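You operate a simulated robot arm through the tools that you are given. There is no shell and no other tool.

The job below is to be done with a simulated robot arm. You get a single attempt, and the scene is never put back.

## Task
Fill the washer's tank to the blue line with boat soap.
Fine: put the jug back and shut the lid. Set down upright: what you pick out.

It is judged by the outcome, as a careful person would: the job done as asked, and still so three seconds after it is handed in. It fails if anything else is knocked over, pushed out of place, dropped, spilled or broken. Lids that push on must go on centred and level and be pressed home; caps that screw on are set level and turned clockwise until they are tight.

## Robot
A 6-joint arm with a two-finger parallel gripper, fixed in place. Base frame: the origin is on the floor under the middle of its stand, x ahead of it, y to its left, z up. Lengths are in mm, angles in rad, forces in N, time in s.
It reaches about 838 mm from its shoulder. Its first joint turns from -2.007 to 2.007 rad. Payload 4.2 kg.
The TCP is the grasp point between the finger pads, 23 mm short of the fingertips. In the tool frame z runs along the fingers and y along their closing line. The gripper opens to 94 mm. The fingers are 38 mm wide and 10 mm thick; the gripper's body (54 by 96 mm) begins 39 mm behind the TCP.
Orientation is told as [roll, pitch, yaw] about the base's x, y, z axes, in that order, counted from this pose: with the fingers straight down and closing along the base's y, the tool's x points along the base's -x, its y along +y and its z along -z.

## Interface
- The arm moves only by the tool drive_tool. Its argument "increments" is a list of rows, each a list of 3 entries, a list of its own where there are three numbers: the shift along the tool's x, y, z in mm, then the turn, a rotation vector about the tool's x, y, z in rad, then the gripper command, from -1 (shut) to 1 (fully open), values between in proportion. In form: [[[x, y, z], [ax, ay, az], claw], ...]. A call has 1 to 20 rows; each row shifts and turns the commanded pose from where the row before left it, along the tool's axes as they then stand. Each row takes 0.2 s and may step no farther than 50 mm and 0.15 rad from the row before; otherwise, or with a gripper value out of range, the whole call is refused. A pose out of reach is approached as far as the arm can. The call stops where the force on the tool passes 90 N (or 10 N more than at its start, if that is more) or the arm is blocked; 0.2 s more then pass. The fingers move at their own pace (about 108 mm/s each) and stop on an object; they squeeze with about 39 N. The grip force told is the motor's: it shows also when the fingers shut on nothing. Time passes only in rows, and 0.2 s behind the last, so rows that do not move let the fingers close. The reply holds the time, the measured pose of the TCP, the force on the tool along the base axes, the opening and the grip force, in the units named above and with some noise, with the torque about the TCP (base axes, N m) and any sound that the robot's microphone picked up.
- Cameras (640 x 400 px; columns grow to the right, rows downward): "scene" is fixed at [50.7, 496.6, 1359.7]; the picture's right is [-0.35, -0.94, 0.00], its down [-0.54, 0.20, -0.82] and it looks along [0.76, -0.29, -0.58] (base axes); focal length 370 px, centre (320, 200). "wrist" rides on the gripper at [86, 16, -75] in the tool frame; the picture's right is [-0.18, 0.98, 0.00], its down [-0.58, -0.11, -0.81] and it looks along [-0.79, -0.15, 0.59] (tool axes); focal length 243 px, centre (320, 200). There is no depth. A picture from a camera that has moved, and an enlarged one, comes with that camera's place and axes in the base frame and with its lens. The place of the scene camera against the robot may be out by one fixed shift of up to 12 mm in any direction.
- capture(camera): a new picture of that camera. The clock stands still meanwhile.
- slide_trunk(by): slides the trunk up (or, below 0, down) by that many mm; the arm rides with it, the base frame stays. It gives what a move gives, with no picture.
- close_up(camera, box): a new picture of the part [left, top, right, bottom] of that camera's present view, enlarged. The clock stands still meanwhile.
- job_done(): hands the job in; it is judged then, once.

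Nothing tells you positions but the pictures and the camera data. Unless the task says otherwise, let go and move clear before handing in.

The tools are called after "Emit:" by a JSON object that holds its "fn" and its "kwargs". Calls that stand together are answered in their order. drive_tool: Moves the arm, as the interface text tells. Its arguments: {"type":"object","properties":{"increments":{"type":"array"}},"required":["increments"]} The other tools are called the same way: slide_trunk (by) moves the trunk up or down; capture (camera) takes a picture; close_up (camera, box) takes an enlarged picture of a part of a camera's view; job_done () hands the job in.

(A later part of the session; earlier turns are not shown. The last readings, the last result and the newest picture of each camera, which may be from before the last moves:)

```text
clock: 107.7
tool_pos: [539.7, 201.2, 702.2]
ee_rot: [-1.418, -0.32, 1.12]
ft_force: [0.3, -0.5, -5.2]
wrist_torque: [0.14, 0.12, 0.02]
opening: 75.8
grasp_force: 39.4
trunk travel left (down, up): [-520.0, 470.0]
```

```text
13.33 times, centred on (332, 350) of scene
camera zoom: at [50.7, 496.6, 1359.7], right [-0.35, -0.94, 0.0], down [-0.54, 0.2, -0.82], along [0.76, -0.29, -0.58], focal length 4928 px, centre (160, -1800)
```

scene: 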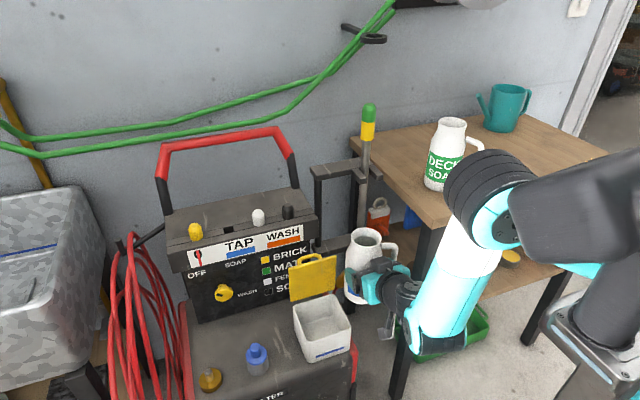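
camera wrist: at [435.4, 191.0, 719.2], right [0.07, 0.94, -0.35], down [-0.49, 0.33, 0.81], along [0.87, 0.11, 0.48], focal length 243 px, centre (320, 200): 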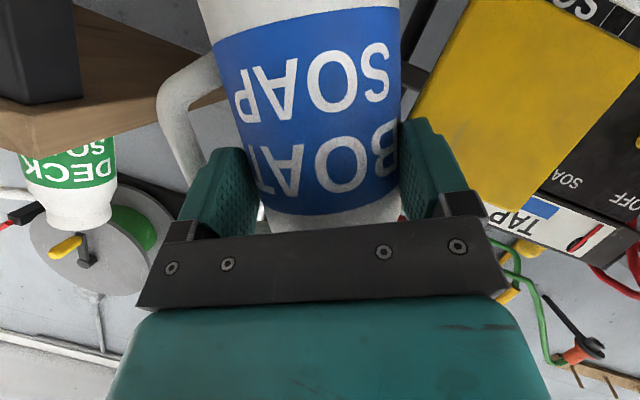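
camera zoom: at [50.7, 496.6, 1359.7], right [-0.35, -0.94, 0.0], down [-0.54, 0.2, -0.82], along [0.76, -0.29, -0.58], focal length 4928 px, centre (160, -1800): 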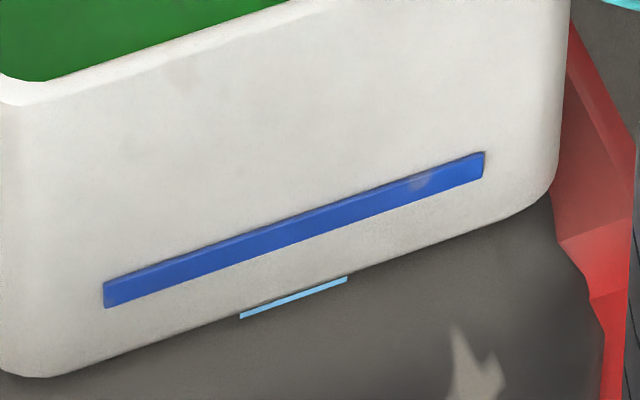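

A small light-blue strip has appeared on the tank front, apparently a level indicator now at the bottom, about 21 mm below the blue line. I'm continuing in small tilt steps, watching it climb.

Emit:
{"fn": "drive_tool", "kwargs": {"increments": [[[0, 0, 0], [0.0111, 0, -0.0237], -1], [[0, 0, 0], [0.0111, 0, -0.0237], -1], [[0, 0, 0], [0, 0, 0], -1], [[0, 0, 0], [0, 0, 0], -1], [[0, 0, 0], [0, 0, 0], -1]]}}

Emit:
{"fn": "close_up", "kwargs": {"camera": "scene", "box": [282, 285, 362, 370]}}

Emit:
{"fn": "close_up", "kwargs": {"camera": "scene", "box": [312, 335, 352, 365]}}

```text
clock: 108.9
tool_pos: [539.7, 201.4, 702.4]
ee_rot: [-1.443, -0.273, 1.125]
ft_force: [0.9, -0.5, -3.5]
wrist_torque: [0.12, 0.08, 0.02]
opening: 75.8
grasp_force: 39.2
trunk travel left (down, up): [-520.0, 470.0]
```

```text
4.71 times, centred on (322, 328) of scene
camera zoom: at [50.7, 496.6, 1359.7], right [-0.35, -0.94, 0.0], down [-0.54, 0.2, -0.82], along [0.76, -0.29, -0.58], focal length 1739 px, centre (311, -400)
```

zoom: 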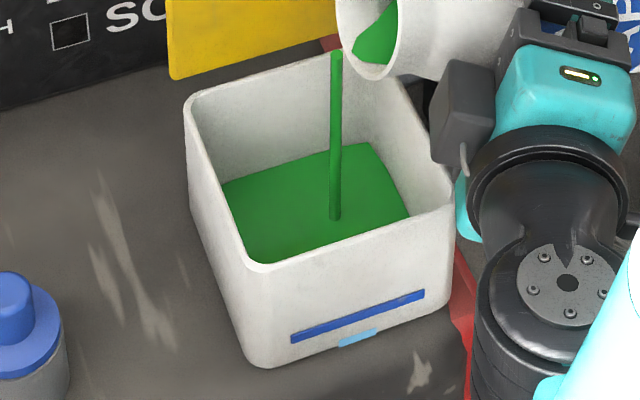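

```text
13.33 times, centred on (332, 350) of scene
camera zoom: at [50.7, 496.6, 1359.7], right [-0.35, -0.94, 0.0], down [-0.54, 0.2, -0.82], along [0.76, -0.29, -0.58], focal length 4928 px, centre (160, -1800)
```

zoom: 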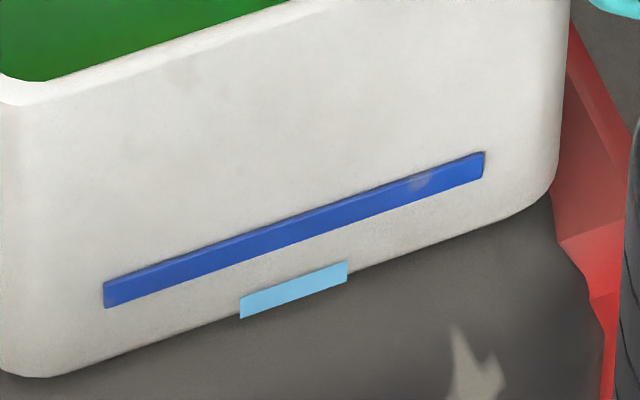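

The gauge is a bar rising from the tank bottom, now about a quarter of the way to the blue line. I'm letting this tilt run on.

Emit:
{"fn": "drive_tool", "kwargs": {"increments": [[[0, 0, 0], [0, 0, 0], -1], [[0, 0, 0], [0, 0, 0], -1], [[0, 0, 0], [0, 0, 0], -1]]}}

Emit:
{"fn": "close_up", "kwargs": {"camera": "scene", "box": [282, 285, 362, 370]}}

Emit:
{"fn": "close_up", "kwargs": {"camera": "scene", "box": [312, 335, 352, 365]}}

```text
clock: 109.7
tool_pos: [539.4, 200.9, 702.2]
ee_rot: [-1.444, -0.271, 1.125]
ft_force: [-0.7, -0.2, -3.8]
wrist_torque: [0.08, 0.1, 0.03]
opening: 75.9
grasp_force: 38.9
trunk travel left (down, up): [-520.0, 470.0]
```

```text
4.71 times, centred on (322, 328) of scene
camera zoom: at [50.7, 496.6, 1359.7], right [-0.35, -0.94, 0.0], down [-0.54, 0.2, -0.82], along [0.76, -0.29, -0.58], focal length 1739 px, centre (311, -400)
```

zoom: 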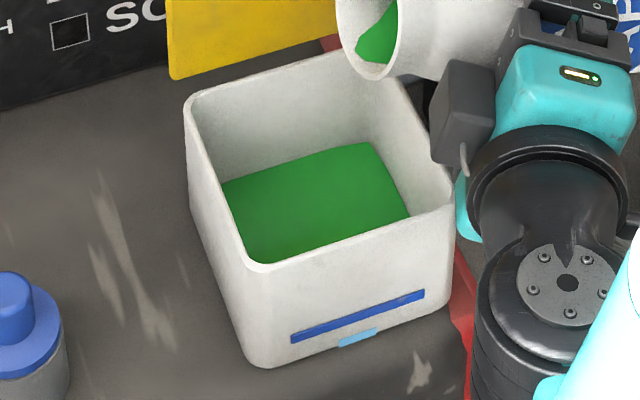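

```text
13.33 times, centred on (332, 350) of scene
camera zoom: at [50.7, 496.6, 1359.7], right [-0.35, -0.94, 0.0], down [-0.54, 0.2, -0.82], along [0.76, -0.29, -0.58], focal length 4928 px, centre (160, -1800)
```

zoom: 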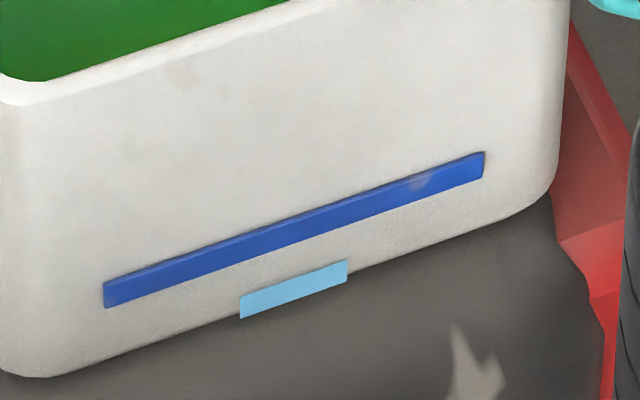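

Flow stops on its own at each tilt, and 3° adds about 17 px of gauge; I need about 48 px more to reach the middle of the blue line. Adding another 3°.

Emit:
{"fn": "drive_tool", "kwargs": {"increments": [[[0, 0, 0], [0.0111, 0, -0.0237], -1], [[0, 0, 0], [0.0111, 0, -0.0237], -1], [[0, 0, 0], [0, 0, 0], -1], [[0, 0, 0], [0, 0, 0], -1], [[0, 0, 0], [0, 0, 0], -1], [[0, 0, 0], [0, 0, 0], -1], [[0, 0, 0], [0, 0, 0], -1]]}}

Emit:
{"fn": "close_up", "kwargs": {"camera": "scene", "box": [282, 285, 362, 370]}}

Emit:
{"fn": "close_up", "kwargs": {"camera": "scene", "box": [312, 335, 352, 365]}}

```text
clock: 111.3
tool_pos: [537.3, 197.2, 702.1]
ee_rot: [-1.455, -0.225, 1.128]
ft_force: [0.0, -0.3, -3.9]
wrist_torque: [0.05, 0.07, -0.03]
opening: 76.0
grasp_force: 39.0
out of reach, approached as far as the arm can: row 2
trunk travel left (down, up): [-520.0, 470.0]
```

```text
4.71 times, centred on (322, 328) of scene
camera zoom: at [50.7, 496.6, 1359.7], right [-0.35, -0.94, 0.0], down [-0.54, 0.2, -0.82], along [0.76, -0.29, -0.58], focal length 1739 px, centre (311, -400)
```

zoom: 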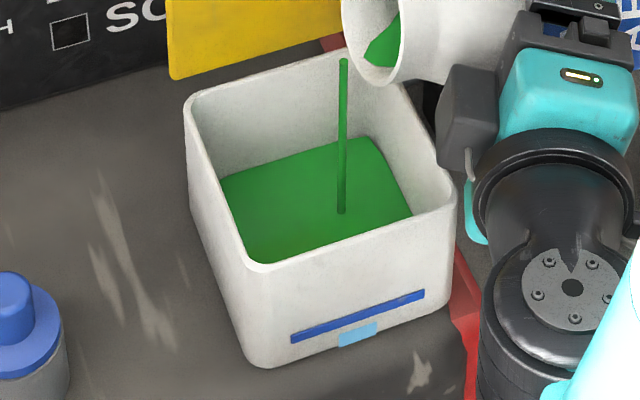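

```text
13.33 times, centred on (332, 350) of scene
camera zoom: at [50.7, 496.6, 1359.7], right [-0.35, -0.94, 0.0], down [-0.54, 0.2, -0.82], along [0.76, -0.29, -0.58], focal length 4928 px, centre (160, -1800)
```

zoom: 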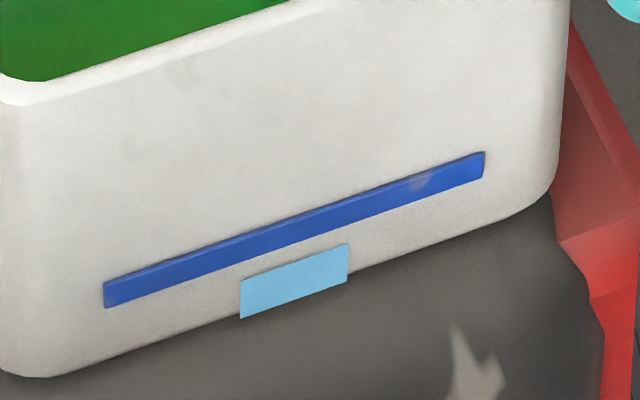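

Emit:
{"fn": "drive_tool", "kwargs": {"increments": [[[0, 0, 0], [0, 0, 0], -1], [[0, 0, 0], [0, 0, 0], -1], [[0, 0, 0], [0, 0, 0], -1], [[0, 0, 0], [0, 0, 0], -1]]}}

Emit:
{"fn": "close_up", "kwargs": {"camera": "scene", "box": [270, 215, 430, 375]}}

Emit:
{"fn": "close_up", "kwargs": {"camera": "scene", "box": [312, 335, 352, 365]}}

```text
clock: 112.3
tool_pos: [537.1, 198.3, 703.0]
ee_rot: [-1.455, -0.224, 1.13]
ft_force: [0.8, -0.1, -2.9]
wrist_torque: [0.07, 0.11, -0.03]
opening: 75.8
grasp_force: 39.0
trunk travel left (down, up): [-520.0, 470.0]
```

```text
2.50 times, centred on (350, 295) of scene
camera zoom: at [50.7, 496.6, 1359.7], right [-0.35, -0.94, 0.0], down [-0.54, 0.2, -0.82], along [0.76, -0.29, -0.58], focal length 924 px, centre (245, -38)
```

zoom: 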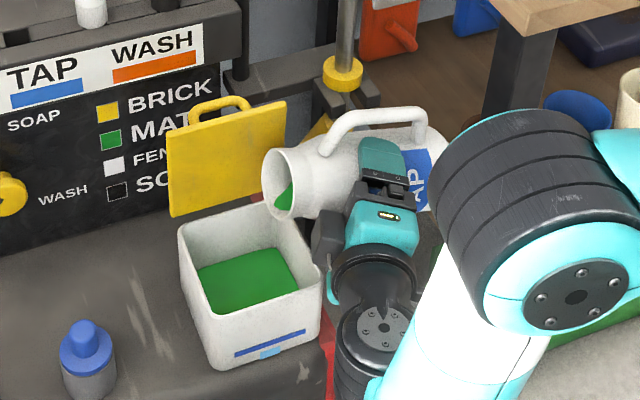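

```text
13.33 times, centred on (332, 350) of scene
camera zoom: at [50.7, 496.6, 1359.7], right [-0.35, -0.94, 0.0], down [-0.54, 0.2, -0.82], along [0.76, -0.29, -0.58], focal length 4928 px, centre (160, -1800)
```

zoom: 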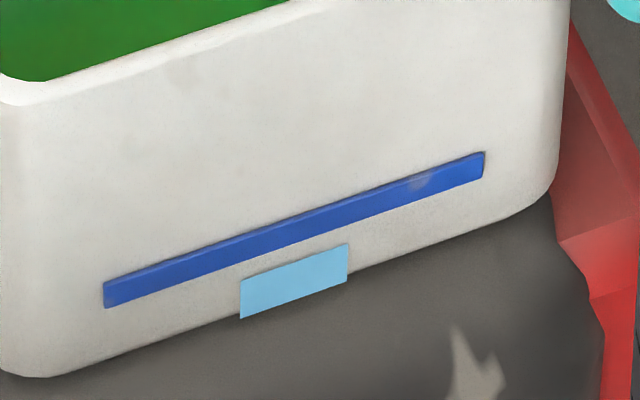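

Flow has stopped with the gauge about 5° of tilt short of the line, and the arm is near a wrist limit. I'm yawing the jug 12° about the vertical to free up more tilt, keeping the lip over the tank.

Emit:
{"fn": "drive_tool", "kwargs": {"increments": [[[0, 0, 0], [-0.0155, -0.0678, -0.0079], -1], [[0, 0, 0], [-0.0155, -0.0678, -0.0079], -1], [[0, 0, 0], [-0.0155, -0.0678, -0.0079], -1], [[0, 0, 0], [0, 0, 0], -1]]}}

Emit:
{"fn": "close_up", "kwargs": {"camera": "scene", "box": [270, 215, 430, 375]}}

Emit:
{"fn": "close_up", "kwargs": {"camera": "scene", "box": [312, 335, 352, 365]}}

```text
clock: 113.3
tool_pos: [537.7, 198.2, 701.8]
ee_rot: [-1.46, -0.223, 1.339]
ft_force: [-0.3, 0.4, -4.2]
wrist_torque: [0.03, 0.09, -0.02]
opening: 75.8
grasp_force: 38.9
trunk travel left (down, up): [-520.0, 470.0]
```

```text
2.50 times, centred on (350, 295) of scene
camera zoom: at [50.7, 496.6, 1359.7], right [-0.35, -0.94, 0.0], down [-0.54, 0.2, -0.82], along [0.76, -0.29, -0.58], focal length 924 px, centre (245, -38)
```

zoom: 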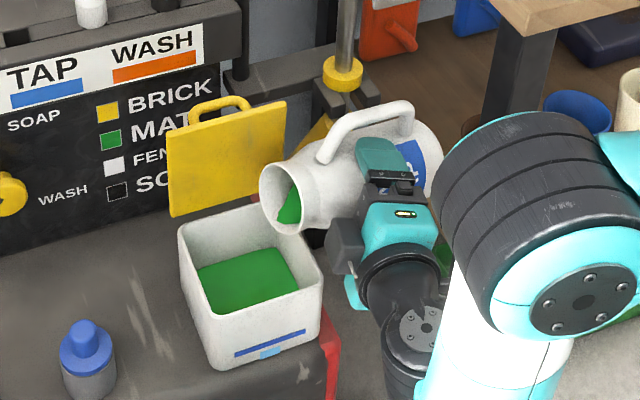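

```text
13.33 times, centred on (332, 350) of scene
camera zoom: at [50.7, 496.6, 1359.7], right [-0.35, -0.94, 0.0], down [-0.54, 0.2, -0.82], along [0.76, -0.29, -0.58], focal length 4928 px, centre (160, -1800)
```

zoom: 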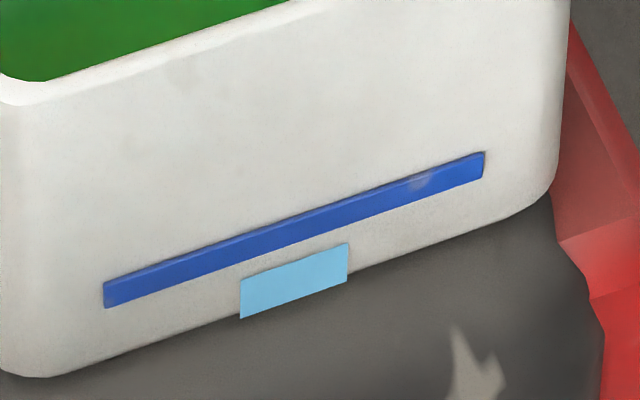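

Emit:
{"fn": "drive_tool", "kwargs": {"increments": [[[0, 0, 0], [0.0074, 0, -0.0158], -1], [[0, 0, 0], [0.0074, 0, -0.0158], -1], [[0, 0, 0], [0, 0, 0], -1], [[0, 0, 0], [0, 0, 0], -1], [[0, 0, 0], [0, 0, 0], -1], [[0, 0, 0], [0, 0, 0], -1], [[0, 0, 0], [0, 0, 0], -1], [[0, 0, 0], [0, 0, 0], -1]]}}

Emit:
{"fn": "close_up", "kwargs": {"camera": "scene", "box": [270, 215, 430, 375]}}

Emit:
{"fn": "close_up", "kwargs": {"camera": "scene", "box": [312, 335, 352, 365]}}

```text
clock: 115.1
tool_pos: [533.8, 198.7, 702.8]
ee_rot: [-1.464, -0.19, 1.339]
ft_force: [-0.8, 0.5, -3.3]
wrist_torque: [0.06, 0.1, -0.02]
opening: 75.8
grasp_force: 38.8
out of reach, approached as far as the arm can: row 2
trunk travel left (down, up): [-520.0, 470.0]
```

```text
2.50 times, centred on (350, 295) of scene
camera zoom: at [50.7, 496.6, 1359.7], right [-0.35, -0.94, 0.0], down [-0.54, 0.2, -0.82], along [0.76, -0.29, -0.58], focal length 924 px, centre (245, -38)
```

zoom: 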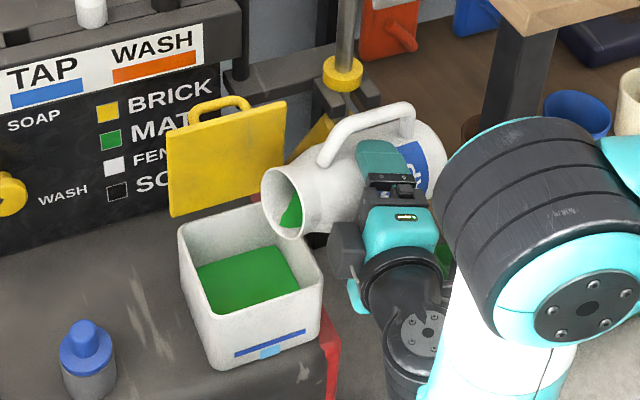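

```text
13.33 times, centred on (332, 350) of scene
camera zoom: at [50.7, 496.6, 1359.7], right [-0.35, -0.94, 0.0], down [-0.54, 0.2, -0.82], along [0.76, -0.29, -0.58], focal length 4928 px, centre (160, -1800)
```

zoom: 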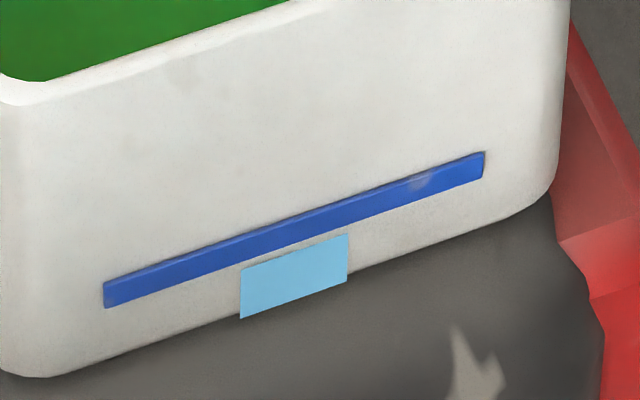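

The gauge is now within about 21 px of the line's middle. I'm continuing in fine steps, easing the hand slightly toward the robot to stay within reach.

Emit:
{"fn": "drive_tool", "kwargs": {"increments": [[[0.4, 0.1, -1.9], [0.0037, 0, -0.0079], -1], [[0.4, 0.1, -1.9], [0.0037, 0, -0.0079], -1], [[0.4, 0.1, -1.9], [0.0037, 0, -0.0079], -1], [[0.4, 0.1, -1.9], [0.0037, 0, -0.0079], -1], [[0, 0, 0], [0, 0, 0], -1], [[0, 0, 0], [0, 0, 0], -1], [[0, 0, 0], [0, 0, 0], -1], [[0, 0, 0], [0, 0, 0], -1], [[0, 0, 0], [0, 0, 0], -1], [[0, 0, 0], [0, 0, 0], -1]]}}

Emit:
{"fn": "close_up", "kwargs": {"camera": "scene", "box": [270, 215, 430, 375]}}

Emit:
{"fn": "close_up", "kwargs": {"camera": "scene", "box": [312, 335, 352, 365]}}

```text
clock: 117.3
tool_pos: [513.8, 194.3, 702.0]
ee_rot: [-1.476, -0.16, 1.343]
ft_force: [0.8, -0.2, -3.2]
wrist_torque: [0.06, 0.08, -0.01]
opening: 75.6
grasp_force: 38.8
out of reach, approached as far as the arm can: row 2, 4
trunk travel left (down, up): [-520.0, 470.0]
```

```text
2.50 times, centred on (350, 295) of scene
camera zoom: at [50.7, 496.6, 1359.7], right [-0.35, -0.94, 0.0], down [-0.54, 0.2, -0.82], along [0.76, -0.29, -0.58], focal length 924 px, centre (245, -38)
```

zoom: 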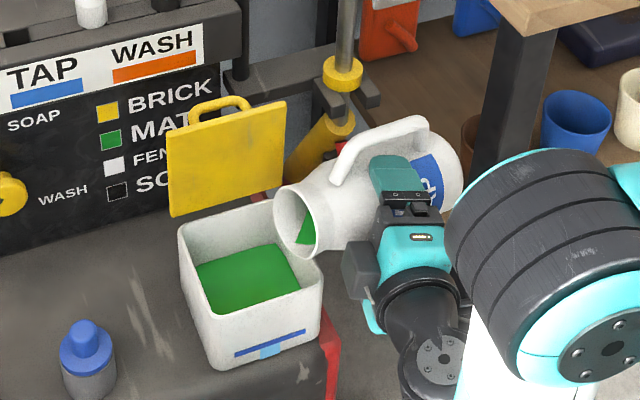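

```text
13.33 times, centred on (332, 350) of scene
camera zoom: at [50.7, 496.6, 1359.7], right [-0.35, -0.94, 0.0], down [-0.54, 0.2, -0.82], along [0.76, -0.29, -0.58], focal length 4928 px, centre (160, -1800)
```

zoom: 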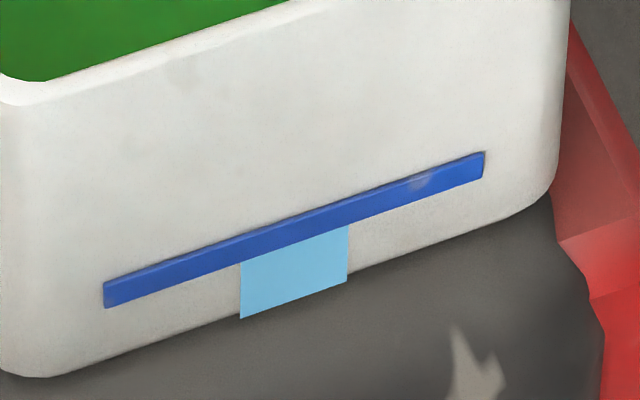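

The soap level has just reached the bottom edge of the blue line, but reach limits pulled the hand toward the front wall. I'm tilting back a bit to stop any flow, then repositioning.

Emit:
{"fn": "drive_tool", "kwargs": {"increments": [[[0, 0, 0], [-0.0222, 0, 0.0474], -1], [[0, 0, 0], [-0.0222, 0, 0.0474], -1], [[0, 0, 0], [-0.0222, 0, 0.0474], -1], [[0, 0, 0], [-0.0222, 0, 0.0474], -1], [[0, 0, 0], [0, 0, 0], -1]]}}

Emit:
{"fn": "capture", "kwargs": {"camera": "scene"}}

Emit:
{"fn": "close_up", "kwargs": {"camera": "scene", "box": [282, 285, 362, 370]}}

```text
clock: 118.5
tool_pos: [514.2, 194.3, 701.2]
ee_rot: [-1.403, -0.348, 1.323]
ft_force: [-0.5, 0.3, -2.7]
wrist_torque: [0.01, 0.07, -0.01]
opening: 75.7
grasp_force: 38.6
trunk travel left (down, up): [-520.0, 470.0]
```

```text
taken
```

scene: 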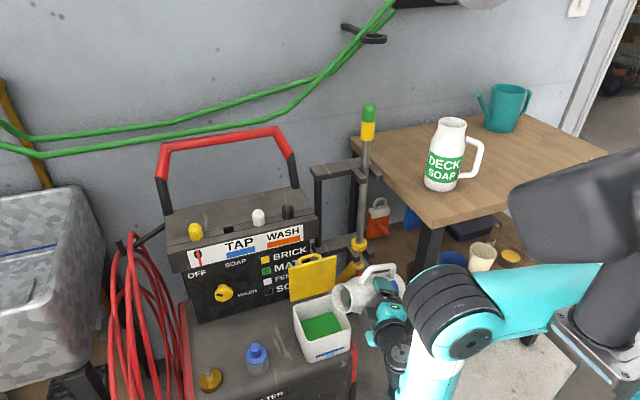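

```text
4.71 times, centred on (322, 328) of scene
camera zoom: at [50.7, 496.6, 1359.7], right [-0.35, -0.94, 0.0], down [-0.54, 0.2, -0.82], along [0.76, -0.29, -0.58], focal length 1739 px, centre (311, -400)
```

zoom: 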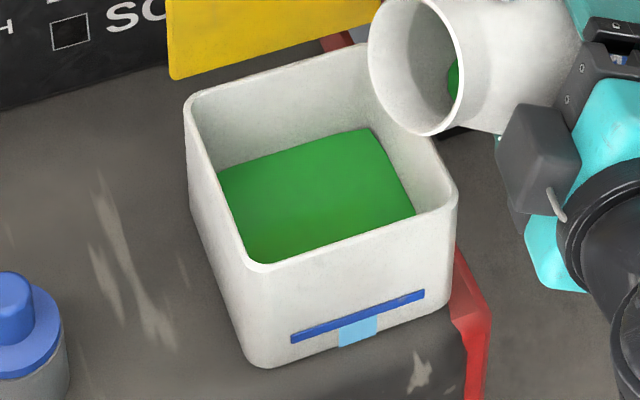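

No spill. To get away from the wrist limit I'll rotate the hand about the jug's own axis (which doesn't change the pour), so the hand comes more from above.

Emit:
{"fn": "drive_tool", "kwargs": {"increments": [[[0, -2, 0], [-0.0906, 0, -0.0424], -1], [[0, -2, 0], [-0.0906, 0, -0.0424], -1], [[0, -2, 0], [-0.0906, 0, -0.0424], -1], [[0, -2, 0], [-0.0906, 0, -0.0424], -1], [[0, 0, 0], [0, 0, 0], -1]]}}

Emit:
{"fn": "close_up", "kwargs": {"camera": "scene", "box": [270, 215, 430, 375]}}

Emit:
{"fn": "capture", "kwargs": {"camera": "wrist"}}

```text
clock: 119.7
tool_pos: [515.9, 191.3, 707.5]
ee_rot: [-1.056, -0.189, 1.381]
ft_force: [-0.3, -0.5, -2.5]
wrist_torque: [0.05, 0.11, 0.01]
opening: 75.5
grasp_force: 38.9
trunk travel left (down, up): [-520.0, 470.0]
```

```text
2.50 times, centred on (350, 295) of scene
camera zoom: at [50.7, 496.6, 1359.7], right [-0.35, -0.94, 0.0], down [-0.54, 0.2, -0.82], along [0.76, -0.29, -0.58], focal length 924 px, centre (245, -38)
```

zoom: 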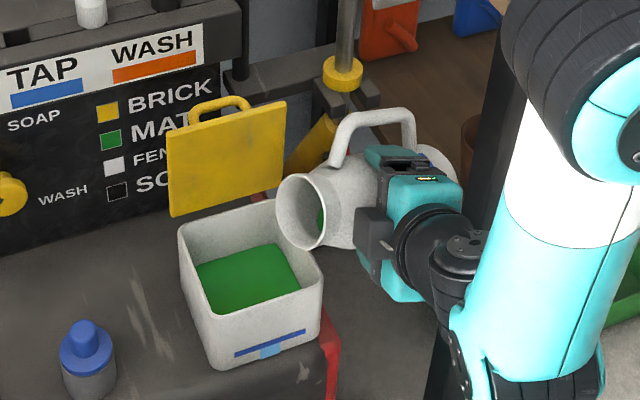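

```text
taken
camera wrist: at [428.1, 117.5, 712.8], right [-0.41, 0.43, -0.81], down [-0.55, 0.59, 0.59], along [0.73, 0.69, -0.01], focal length 243 px, centre (320, 200)
```

wrist: 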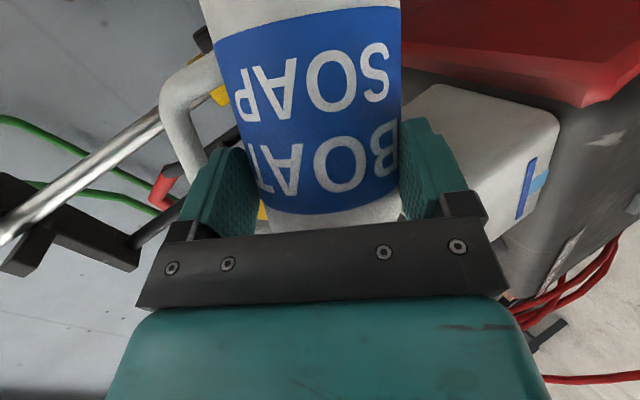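

Emit:
{"fn": "drive_tool", "kwargs": {"increments": [[[-4.7, -6.8, 6.9], [0, 0, 0], -1], [[-4.7, -6.8, 6.9], [0, 0, 0], -1], [[-4.8, -6.8, 7.0], [0, 0, 0], -1], [[0, 0, 0], [0, 0, 0], -1]]}}

Emit:
{"fn": "close_up", "kwargs": {"camera": "scene", "box": [270, 215, 430, 375]}}

```text
clock: 120.7
tool_pos: [545.7, 199.5, 719.0]
ee_rot: [-1.057, -0.189, 1.384]
ft_force: [0.3, -0.4, -2.4]
wrist_torque: [0.04, 0.09, -0.01]
opening: 75.7
grasp_force: 38.9
trunk travel left (down, up): [-520.0, 470.0]
```

```text
2.50 times, centred on (350, 295) of scene
camera zoom: at [50.7, 496.6, 1359.7], right [-0.35, -0.94, 0.0], down [-0.54, 0.2, -0.82], along [0.76, -0.29, -0.58], focal length 924 px, centre (245, -38)
```

zoom: 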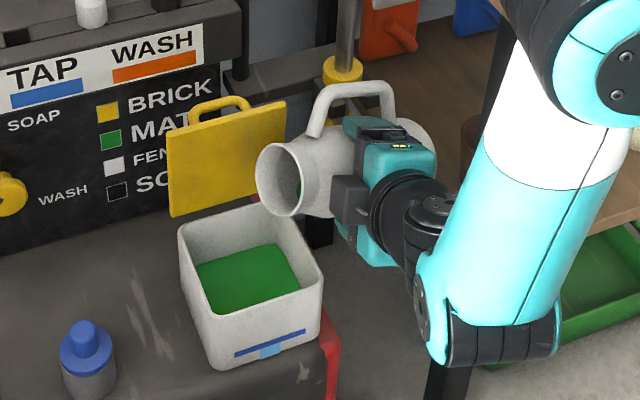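

Emit:
{"fn": "drive_tool", "kwargs": {"increments": [[[0, 0, 0], [0.0171, 0.0169, -0.0365], -1], [[0, 0, 0], [0.0171, 0.0169, -0.0365], -1], [[0, 0, 0], [0.0171, 0.0169, -0.0365], -1], [[0, 0, 0], [0.0171, 0.0169, -0.0365], -1], [[0, 0, 0], [0, 0, 0], -1]]}}

Emit:
{"fn": "close_up", "kwargs": {"camera": "scene", "box": [270, 215, 430, 375]}}

Emit:
{"fn": "close_up", "kwargs": {"camera": "scene", "box": [312, 335, 352, 365]}}

```text
clock: 121.9
tool_pos: [545.0, 198.2, 718.0]
ee_rot: [-1.126, -0.028, 1.389]
ft_force: [0.4, -0.2, -3.2]
wrist_torque: [0.03, 0.1, -0.01]
opening: 75.4
grasp_force: 39.4
trunk travel left (down, up): [-520.0, 470.0]
```

```text
2.50 times, centred on (350, 295) of scene
camera zoom: at [50.7, 496.6, 1359.7], right [-0.35, -0.94, 0.0], down [-0.54, 0.2, -0.82], along [0.76, -0.29, -0.58], focal length 924 px, centre (245, -38)
```

zoom: 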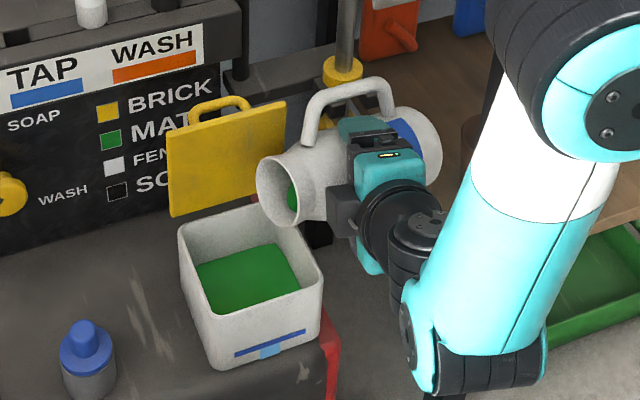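

```text
13.33 times, centred on (332, 350) of scene
camera zoom: at [50.7, 496.6, 1359.7], right [-0.35, -0.94, 0.0], down [-0.54, 0.2, -0.82], along [0.76, -0.29, -0.58], focal length 4928 px, centre (160, -1800)
```

zoom: 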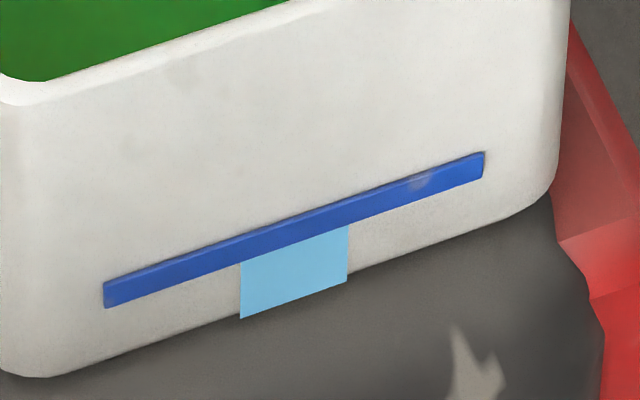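

Emit:
{"fn": "drive_tool", "kwargs": {"increments": [[[0, 0, 0], [0.0068, 0.0067, -0.0146], -1], [[0, 0, 0], [0.0068, 0.0067, -0.0146], -1], [[0, 0, 0], [0, 0, 0], -1], [[0, 0, 0], [0, 0, 0], -1], [[0, 0, 0], [0, 0, 0], -1], [[0, 0, 0], [0, 0, 0], -1], [[0, 0, 0], [0, 0, 0], -1]]}}

Emit:
{"fn": "close_up", "kwargs": {"camera": "scene", "box": [270, 215, 430, 375]}}

Emit:
{"fn": "close_up", "kwargs": {"camera": "scene", "box": [312, 335, 352, 365]}}

```text
clock: 123.5
tool_pos: [545.2, 197.6, 718.5]
ee_rot: [-1.138, 0.004, 1.387]
ft_force: [0.3, -0.8, -2.3]
wrist_torque: [0.02, 0.08, -0.01]
opening: 75.3
grasp_force: 38.9
trunk travel left (down, up): [-520.0, 470.0]
```

```text
2.50 times, centred on (350, 295) of scene
camera zoom: at [50.7, 496.6, 1359.7], right [-0.35, -0.94, 0.0], down [-0.54, 0.2, -0.82], along [0.76, -0.29, -0.58], focal length 924 px, centre (245, -38)
```

zoom: 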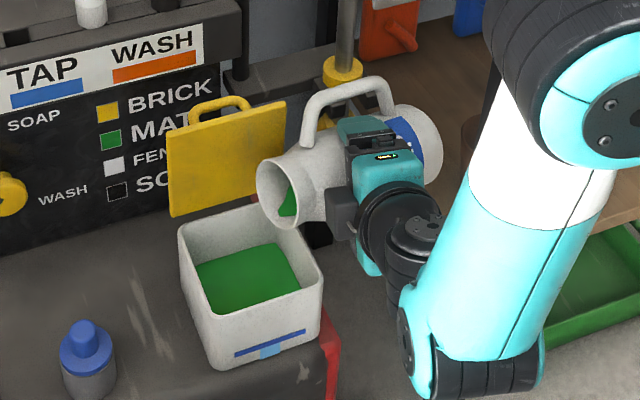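

```text
13.33 times, centred on (332, 350) of scene
camera zoom: at [50.7, 496.6, 1359.7], right [-0.35, -0.94, 0.0], down [-0.54, 0.2, -0.82], along [0.76, -0.29, -0.58], focal length 4928 px, centre (160, -1800)
```

zoom: 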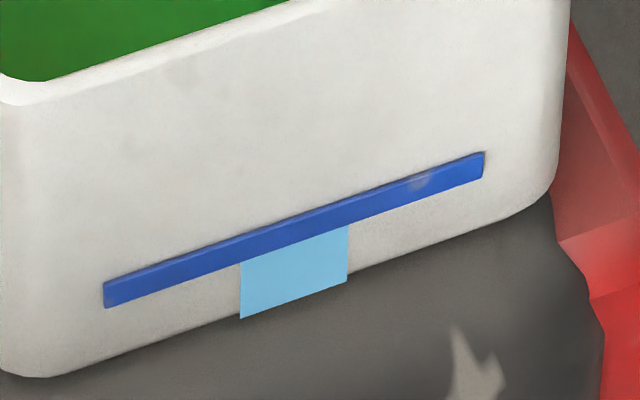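

Emit:
{"fn": "close_up", "kwargs": {"camera": "scene", "box": [282, 285, 362, 370]}}

Emit:
{"fn": "close_up", "kwargs": {"camera": "scene", "box": [300, 290, 348, 330]}}

```text
4.71 times, centred on (322, 328) of scene
camera zoom: at [50.7, 496.6, 1359.7], right [-0.35, -0.94, 0.0], down [-0.54, 0.2, -0.82], along [0.76, -0.29, -0.58], focal length 1739 px, centre (311, -400)
```

zoom: 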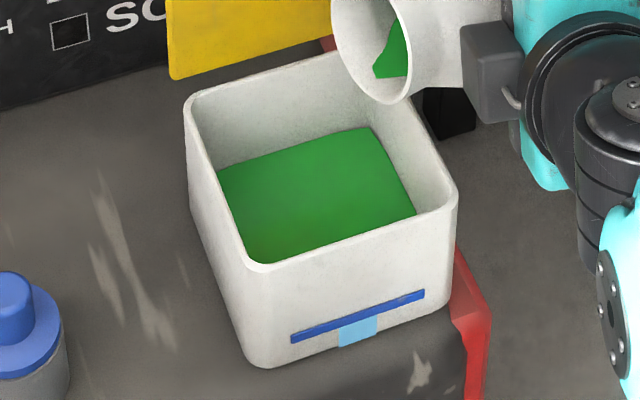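

```text
10.00 times, centred on (324, 310) of scene
camera zoom: at [50.7, 496.6, 1359.7], right [-0.35, -0.94, 0.0], down [-0.54, 0.2, -0.82], along [0.76, -0.29, -0.58], focal length 3696 px, centre (280, -900)
```

zoom: 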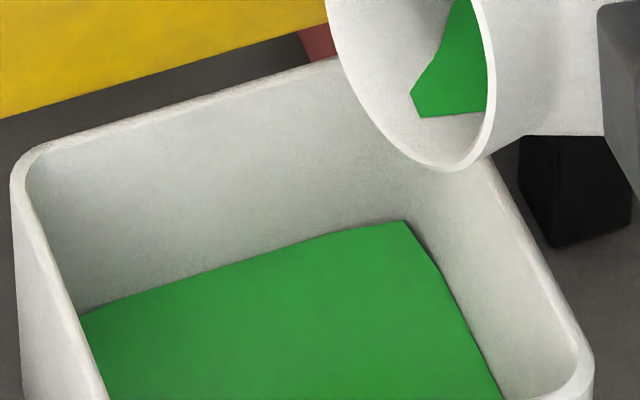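

Emit:
{"fn": "drive_tool", "kwargs": {"increments": [[[0, 0, 0], [0.0068, 0.0067, -0.0146], -1], [[0, 0, 0], [0, 0, 0], -1], [[0, 0, 0], [0, 0, 0], -1]]}}

Emit:
{"fn": "close_up", "kwargs": {"camera": "scene", "box": [300, 290, 348, 330]}}

Emit:
{"fn": "close_up", "kwargs": {"camera": "scene", "box": [312, 335, 352, 365]}}

```text
clock: 124.3
tool_pos: [545.5, 198.5, 718.2]
ee_rot: [-1.144, 0.018, 1.391]
ft_force: [0.2, -0.7, -2.2]
wrist_torque: [0.0, 0.11, 0.02]
opening: 75.4
grasp_force: 39.3
trunk travel left (down, up): [-520.0, 470.0]
```

```text
10.00 times, centred on (324, 310) of scene
camera zoom: at [50.7, 496.6, 1359.7], right [-0.35, -0.94, 0.0], down [-0.54, 0.2, -0.82], along [0.76, -0.29, -0.58], focal length 3696 px, centre (280, -900)
```

zoom: 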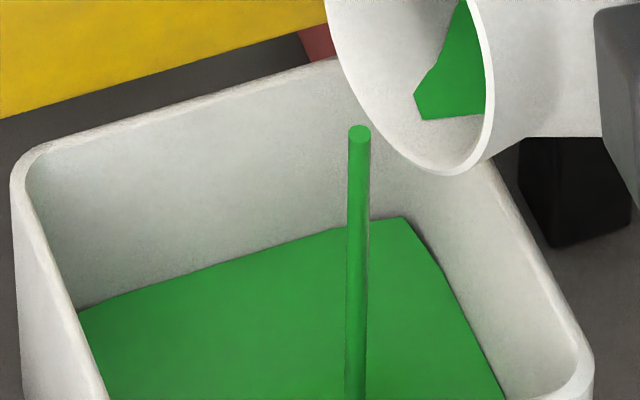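

```text
13.33 times, centred on (332, 350) of scene
camera zoom: at [50.7, 496.6, 1359.7], right [-0.35, -0.94, 0.0], down [-0.54, 0.2, -0.82], along [0.76, -0.29, -0.58], focal length 4928 px, centre (160, -1800)
```

zoom: 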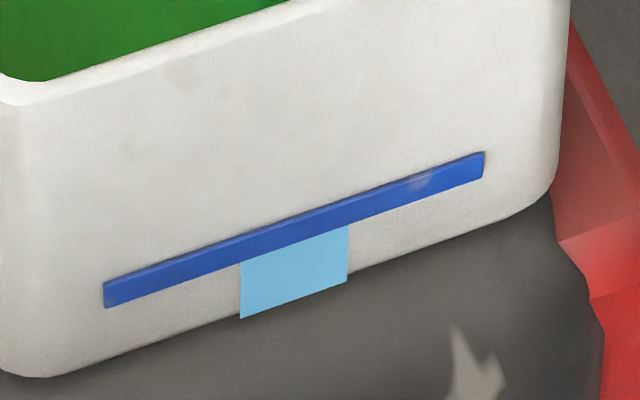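

Emit:
{"fn": "drive_tool", "kwargs": {"increments": [[[0, 0, 0], [0, 0, 0], -1], [[0, 0, 0], [0, 0, 0], -1]]}}

Emit:
{"fn": "close_up", "kwargs": {"camera": "scene", "box": [300, 290, 348, 330]}}

Emit:
{"fn": "close_up", "kwargs": {"camera": "scene", "box": [322, 340, 342, 355]}}

```text
clock: 124.9
tool_pos: [545.8, 198.0, 718.4]
ee_rot: [-1.145, 0.02, 1.391]
ft_force: [0.0, 0.7, -2.6]
wrist_torque: [0.02, 0.08, 0.01]
opening: 75.6
grasp_force: 38.8
trunk travel left (down, up): [-520.0, 470.0]
```

```text
10.00 times, centred on (324, 310) of scene
camera zoom: at [50.7, 496.6, 1359.7], right [-0.35, -0.94, 0.0], down [-0.54, 0.2, -0.82], along [0.76, -0.29, -0.58], focal length 3696 px, centre (280, -900)
```

zoom: 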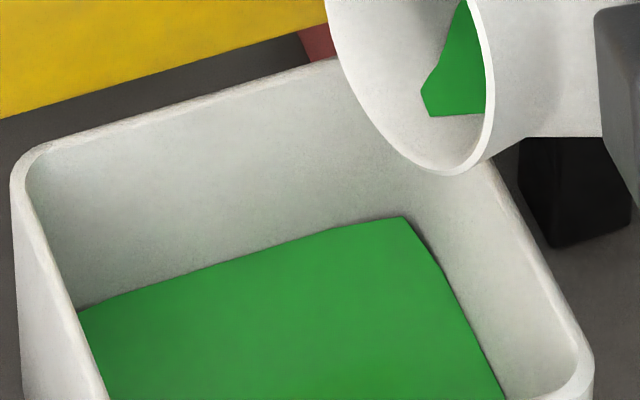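

```text
16.00 times, centred on (332, 348) of scene
camera zoom: at [50.7, 496.6, 1359.7], right [-0.35, -0.94, 0.0], down [-0.54, 0.2, -0.82], along [0.76, -0.29, -0.58], focal length 5914 px, centre (128, -2160)
```

zoom: 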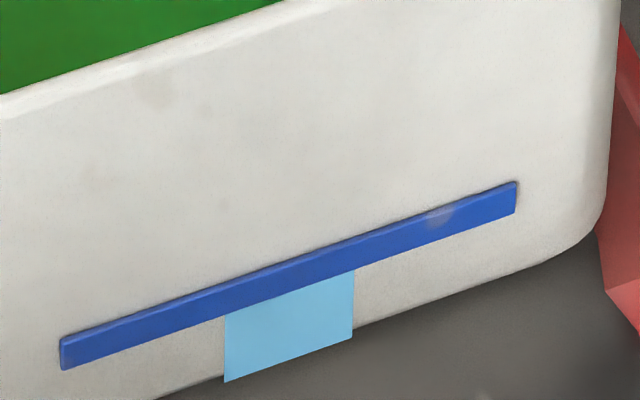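

The level is now within the blue line's thickness, about 1 mm below its middle. One more half-degree to centre it, then I'll tilt back.

Emit:
{"fn": "drive_tool", "kwargs": {"increments": [[[0, 0, 0], [0.0034, 0.0034, -0.0073], -1], [[0, 0, 0], [0, 0, 0], -1], [[0, 0, 0], [0, 0, 0], -1], [[0, 0, 0], [0, 0, 0], -1], [[0, 0, 0], [0, 0, 0], -1]]}}

Emit:
{"fn": "close_up", "kwargs": {"camera": "scene", "box": [300, 290, 348, 330]}}

Emit:
{"fn": "close_up", "kwargs": {"camera": "scene", "box": [322, 340, 342, 355]}}

```text
clock: 126.1
tool_pos: [546.0, 199.0, 718.4]
ee_rot: [-1.148, 0.028, 1.392]
ft_force: [-0.7, -0.7, -2.0]
wrist_torque: [-0.01, 0.1, 0.02]
opening: 75.4
grasp_force: 39.4
trunk travel left (down, up): [-520.0, 470.0]
```

```text
10.00 times, centred on (324, 310) of scene
camera zoom: at [50.7, 496.6, 1359.7], right [-0.35, -0.94, 0.0], down [-0.54, 0.2, -0.82], along [0.76, -0.29, -0.58], focal length 3696 px, centre (280, -900)
```

zoom: 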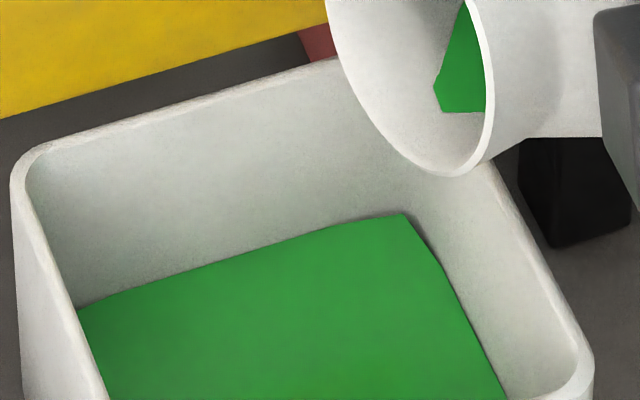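

```text
16.00 times, centred on (332, 348) of scene
camera zoom: at [50.7, 496.6, 1359.7], right [-0.35, -0.94, 0.0], down [-0.54, 0.2, -0.82], along [0.76, -0.29, -0.58], focal length 5914 px, centre (128, -2160)
```

zoom: 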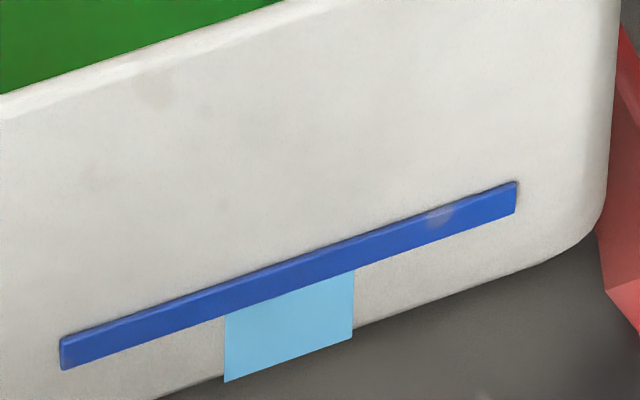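

The level has risen to the middle of the line, so I'm tilting the jug back now.

Emit:
{"fn": "drive_tool", "kwargs": {"increments": [[[0, 0, 0], [-0.0274, -0.027, 0.0585], -1], [[0, 0, 0], [-0.0391, -0.0386, 0.0835], -1], [[0, 0, 0], [-0.0391, -0.0386, 0.0835], -1], [[0, 0, 0], [-0.0391, -0.0386, 0.0835], -1], [[0, 0, 0], [-0.0391, -0.0386, 0.0835], -1], [[0, 0, 0], [0, 0, 0], -1]]}}

Emit:
{"fn": "close_up", "kwargs": {"camera": "scene", "box": [270, 215, 430, 375]}}

Emit:
{"fn": "close_up", "kwargs": {"camera": "scene", "box": [300, 290, 348, 330]}}

```text
clock: 127.5
tool_pos: [545.6, 198.0, 718.6]
ee_rot: [-0.954, -0.404, 1.352]
ft_force: [-0.3, -0.1, -3.0]
wrist_torque: [0.0, 0.02, 0.01]
opening: 75.6
grasp_force: 38.9
trunk travel left (down, up): [-520.0, 470.0]
```

```text
2.50 times, centred on (350, 295) of scene
camera zoom: at [50.7, 496.6, 1359.7], right [-0.35, -0.94, 0.0], down [-0.54, 0.2, -0.82], along [0.76, -0.29, -0.58], focal length 924 px, centre (245, -38)
```

zoom: 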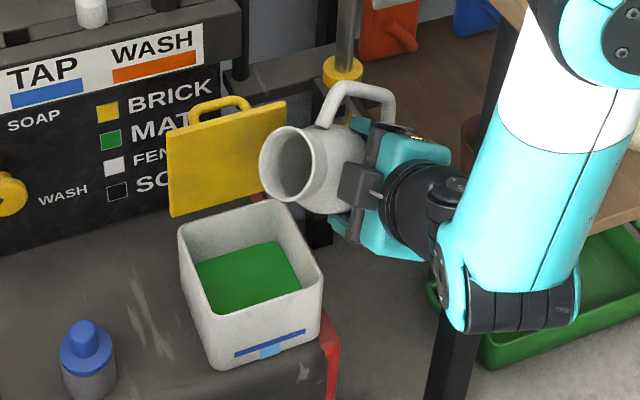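

```text
10.00 times, centred on (324, 310) of scene
camera zoom: at [50.7, 496.6, 1359.7], right [-0.35, -0.94, 0.0], down [-0.54, 0.2, -0.82], along [0.76, -0.29, -0.58], focal length 3696 px, centre (280, -900)
```

zoom: 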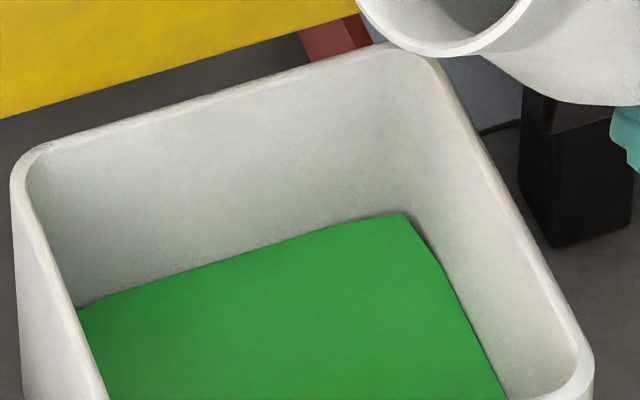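

Emit:
{"fn": "drive_tool", "kwargs": {"increments": [[[-7.9, -15, -10.6], [0, 0, 0], -1], [[-7.9, -15, -10.6], [0, 0, 0], -1], [[-7.9, -15, -10.6], [0, 0, 0], -1], [[-7.9, -15, -10.6], [0, 0, 0], -1], [[0, 0, 0], [-0.0373, -0.0368, 0.0796], -1], [[0, 0, 0], [-0.0373, -0.0368, 0.0796], -1], [[0, 0, 0], [-0.0373, -0.0368, 0.0796], -1], [[0, 0, 0], [-0.0373, -0.0368, 0.0796], -1], [[0, 0, 0], [-0.0373, -0.0368, 0.0796], -1], [[0, 0, 0], [0, 0, 0], -1]]}}

Emit:
{"fn": "close_up", "kwargs": {"camera": "scene", "box": [250, 165, 430, 335]}}

```text
clock: 129.7
tool_pos: [545.3, 197.5, 797.9]
ee_rot: [-0.666, -0.818, 1.181]
ft_force: [0.1, -0.2, -2.7]
wrist_torque: [0.02, 0.07, -0.03]
opening: 75.2
grasp_force: 39.0
trunk travel left (down, up): [-520.0, 470.0]
```

```text
2.35 times, centred on (340, 250) of scene
camera zoom: at [50.7, 496.6, 1359.7], right [-0.35, -0.94, 0.0], down [-0.54, 0.2, -0.82], along [0.76, -0.29, -0.58], focal length 870 px, centre (273, 82)
```

zoom: 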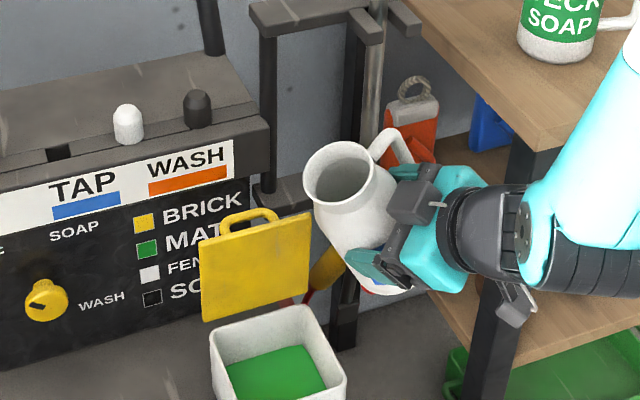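

Emit:
{"fn": "drive_tool", "kwargs": {"increments": [[[0, 0, 0], [-0.0373, -0.0368, 0.0796], -1], [[0, 0, 0], [-0.0373, -0.0368, 0.0796], -1], [[0, 0, 0], [-0.0373, -0.0368, 0.0796], -1], [[0, 0, 0], [-0.0373, -0.0368, 0.0796], -1], [[0, 0, 0], [-0.0373, -0.0368, 0.0796], -1], [[0, 0, 0], [0, 0, 0], -1]]}}

Emit:
{"fn": "capture", "kwargs": {"camera": "scene"}}

Emit:
{"fn": "capture", "kwargs": {"camera": "wrist"}}

```text
clock: 131.1
tool_pos: [545.1, 198.2, 798.6]
ee_rot: [0.005, -1.133, 0.615]
ft_force: [-0.3, 0.8, -2.5]
wrist_torque: [0.01, 0.11, 0.01]
opening: 75.2
grasp_force: 38.9
trunk travel left (down, up): [-520.0, 470.0]
```

```text
taken
```

scene: 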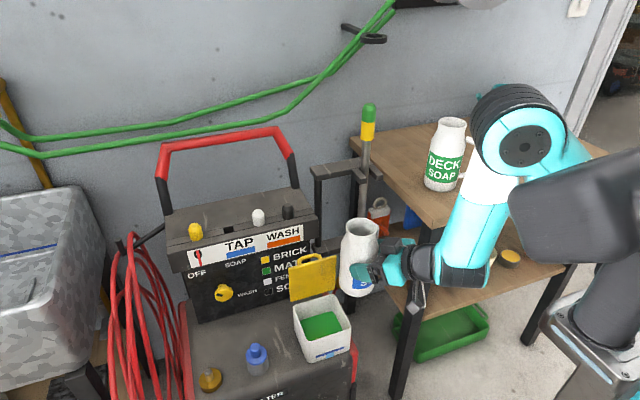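

```text
taken
camera wrist: at [452.1, 151.7, 749.8], right [-0.51, 0.85, 0.17], down [-0.33, -0.37, 0.87], along [0.8, 0.38, 0.47], focal length 243 px, centre (320, 200)
```

wrist: 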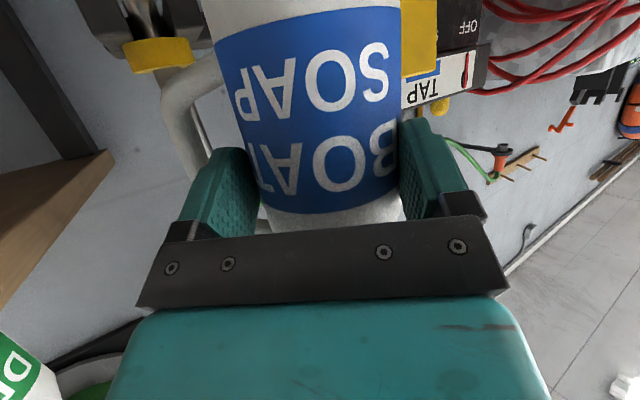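

The jug is upright again and the tank is filled. Now I'll retrace the path: yaw back, rise above the rod, and carry the jug back to its place on the table.

Emit:
{"fn": "drive_tool", "kwargs": {"increments": [[[0, 0, 0], [0.1114, 0, 0.0522], -1], [[0, 0, 0], [0.1114, 0, 0.0522], -1], [[0, 0, 0], [0.1114, 0, 0.0522], -1], [[0, 0, 0], [0.1114, 0, 0.0522], -1], [[0, 0, 0], [0.1114, 0, 0.0522], -1], [[0, 0, 0], [0, 0, 0], -1]]}}

```text
clock: 132.5
tool_pos: [548.6, 195.9, 797.7]
ee_rot: [0.002, -1.133, -0.008]
ft_force: [-1.0, -0.2, -2.6]
wrist_torque: [0.03, 0.02, 0.0]
opening: 75.4
grasp_force: 38.9
trunk travel left (down, up): [-520.0, 470.0]
```

Emit:
{"fn": "drive_tool", "kwargs": {"increments": [[[-10, 2.3, -4], [0, 0, 0], -1], [[-17.4, 4.25, -6.7], [0, 0, 0], -1], [[-17.4, 4.25, -6.7], [0, 0, 0], -1], [[-17.4, 4.25, -6.7], [0, 0, 0], -1], [[-17.4, 4.25, -6.7], [0, 0, 0], -1], [[-17.4, 4.25, -6.7], [0, 0, 0], -1], [[-17.4, 4.25, -6.7], [0, 0, 0], -1], [[-17.4, 4.25, -6.7], [0, 0, 0], -1], [[-18, 2, -8.45], [0, 0, 0], -1], [[-18, 0, -8.45], [0, 0, 0], -1], [[-18, 0, -8.45], [0, 0, 0], -1], [[-18, 0, -8.45], [0, 0, 0], -1], [[-18, 0, -8.45], [0, 0, 0], -1], [[-18, 0, -8.45], [0, 0, 0], -1], [[-18, 0, -8.45], [0, 0, 0], -1], [[-18, 0, -8.45], [0, 0, 0], -1], [[-18, 0, -8.45], [0, 0, 0], -1], [[-18, 0, -8.45], [0, 0, 0], -1], [[-18, 0, -8.45], [0, 0, 0], -1]]}}

Emit:
{"fn": "capture", "kwargs": {"camera": "scene"}}

```text
clock: 136.5
tool_pos: [556.7, 231.8, 1156.9]
ee_rot: [0.0, -1.132, 0.001]
ft_force: [-0.3, -0.7, -2.1]
wrist_torque: [0.04, 0.04, -0.04]
opening: 75.1
grasp_force: 39.0
trunk travel left (down, up): [-520.0, 470.0]
```

```text
taken
```

scene: 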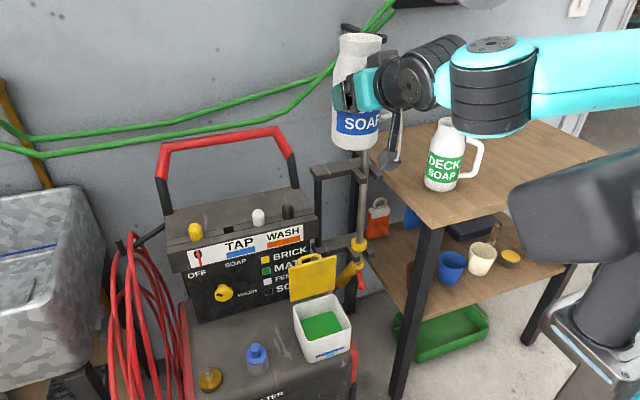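

Emit:
{"fn": "drive_tool", "kwargs": {"increments": [[[-16, 0, -7.5], [0, 0, 0], -1], [[-16, 0, -7.5], [0, 0, 0], -1], [[-16, 0, -7.5], [0, 0, 0], -1], [[-7, -4.8, 15], [0, 0, 0], -1], [[-7, -4.8, 15], [0, 0, 0], -1], [[-7, -4.8, 15], [0, 0, 0], -1], [[-7, -4.8, 15], [0, 0, 0], -1], [[-7, -4.8, 15], [0, 0, 0], -1], [[-7, -4.8, 15], [0, 0, 0], -1], [[-2, -15, 4.3], [0, 0, 0], -1], [[-2, -20, 4.3], [0, 0, 0], -1], [[-2, -20, 4.3], [0, 0, 0], -1], [[-2, -20, 4.3], [0, 0, 0], -1], [[-2, -20, 4.3], [0, 0, 0], -1], [[-2, -20, 4.3], [0, 0, 0], -1], [[-2, -20, 4.3], [0, 0, 0], -1], [[-2, -15, 4.3], [0, 0, 0], -1], [[0, 0, 0], [0, 0, 0], -1]]}}

Emit:
{"fn": "capture", "kwargs": {"camera": "scene"}}

```text
clock: 140.3
tool_pos: [695.1, 53.8, 1209.3]
ee_rot: [0.001, -1.132, 0.001]
ft_force: [0.0, -1.0, -2.4]
wrist_torque: [0.06, 0.08, 0.02]
opening: 75.4
grasp_force: 38.6
trunk travel left (down, up): [-520.0, 470.0]
```

```text
taken
```

scene: 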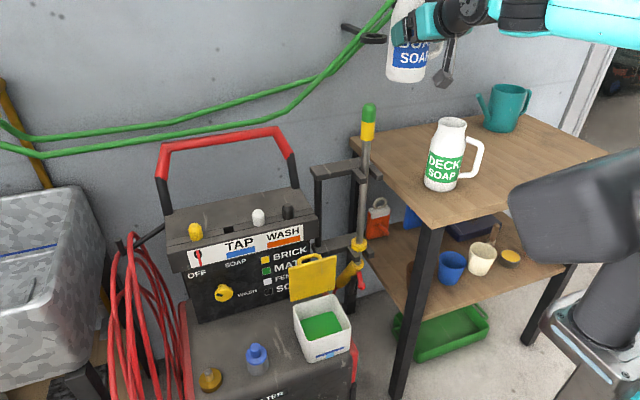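

Emit:
{"fn": "drive_tool", "kwargs": {"increments": [[[0.2, -12, -0.5], [0, 0, 0], -1], [[0.2, -20, -0.5], [0, 0, 0], -1], [[0.2, -20, -0.5], [0, 0, 0], -1], [[0.2, -20, -0.5], [0, 0, 0], -1], [[0.2, -20, -0.5], [0, 0, 0], -1], [[0.2, -20, -0.5], [0, 0, 0], -1], [[0.2, -20, -0.5], [0, 0, 0], -1], [[0.2, -20, -0.5], [0, 0, 0], -1], [[0.2, -20, -0.5], [0, 0, 0], -1], [[0.2, -12, -0.5], [0, 0, 0], -1], [[0, 0, 0], [0.115, 0, 0.0538], -1], [[0, 0, 0], [0.115, 0, 0.0538], -1], [[0, 0, 0], [0.115, 0, 0.0538], -1], [[0, 0, 0], [0.115, 0, 0.0538], -1], [[0, 0, 0], [0.115, 0, 0.0538], -1], [[0, 0, 0], [0, 0, 0], -1]]}}

Emit:
{"fn": "capture", "kwargs": {"camera": "scene"}}

```text
clock: 143.7
tool_pos: [687.7, -130.1, 1209.8]
ee_rot: [0.002, -1.131, -0.632]
ft_force: [-0.9, 0.1, -2.0]
wrist_torque: [0.03, 0.01, 0.05]
opening: 75.3
grasp_force: 39.0
trunk travel left (down, up): [-520.0, 470.0]
```

```text
taken
```

scene: 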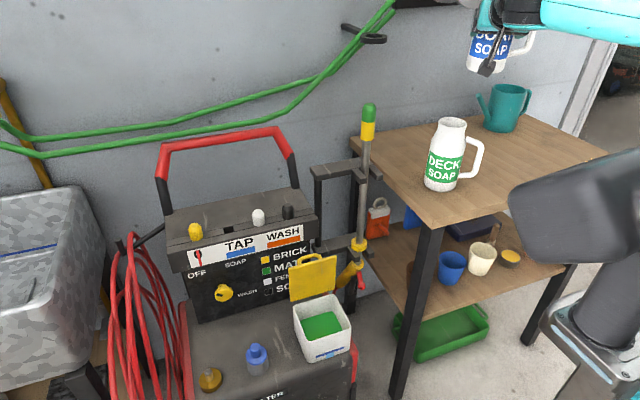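

Emit:
{"fn": "drive_tool", "kwargs": {"increments": [[[-4.27, -18.9, 9.1], [0, 0, 0], -1], [[-4.27, -18.9, 9.1], [0, 0, 0], -1], [[-4.27, -18.9, 9.1], [0, 0, 0], -1], [[-4.27, -18.9, 9.1], [0, 0, 0], -1], [[-4.27, -18.9, 9.1], [0, 0, 0], -1], [[-4.27, -18.9, 9.1], [0, 0, 0], -1], [[0, 0, 0], [0, 0, 0], -1]]}}

Emit:
{"fn": "slide_trunk", "kwargs": {"by": 190}}

```text
clock: 145.3
tool_pos: [669.4, -257.8, 1209.8]
ee_rot: [-0.002, -1.132, -0.629]
ft_force: [-0.5, 0.3, -2.2]
wrist_torque: [0.08, 0.04, -0.01]
opening: 75.3
grasp_force: 39.4
trunk travel left (down, up): [-520.0, 470.0]
```

```text
clock: 147.4
tool_pos: [671.2, -257.4, 1401.2]
ee_rot: [-0.001, -1.131, -0.63]
ft_force: [-0.4, -0.4, -2.1]
wrist_torque: [0.03, 0.04, -0.02]
opening: 75.3
grasp_force: 38.6
trunk travel left (down, up): [-710.0, 280.0]
```

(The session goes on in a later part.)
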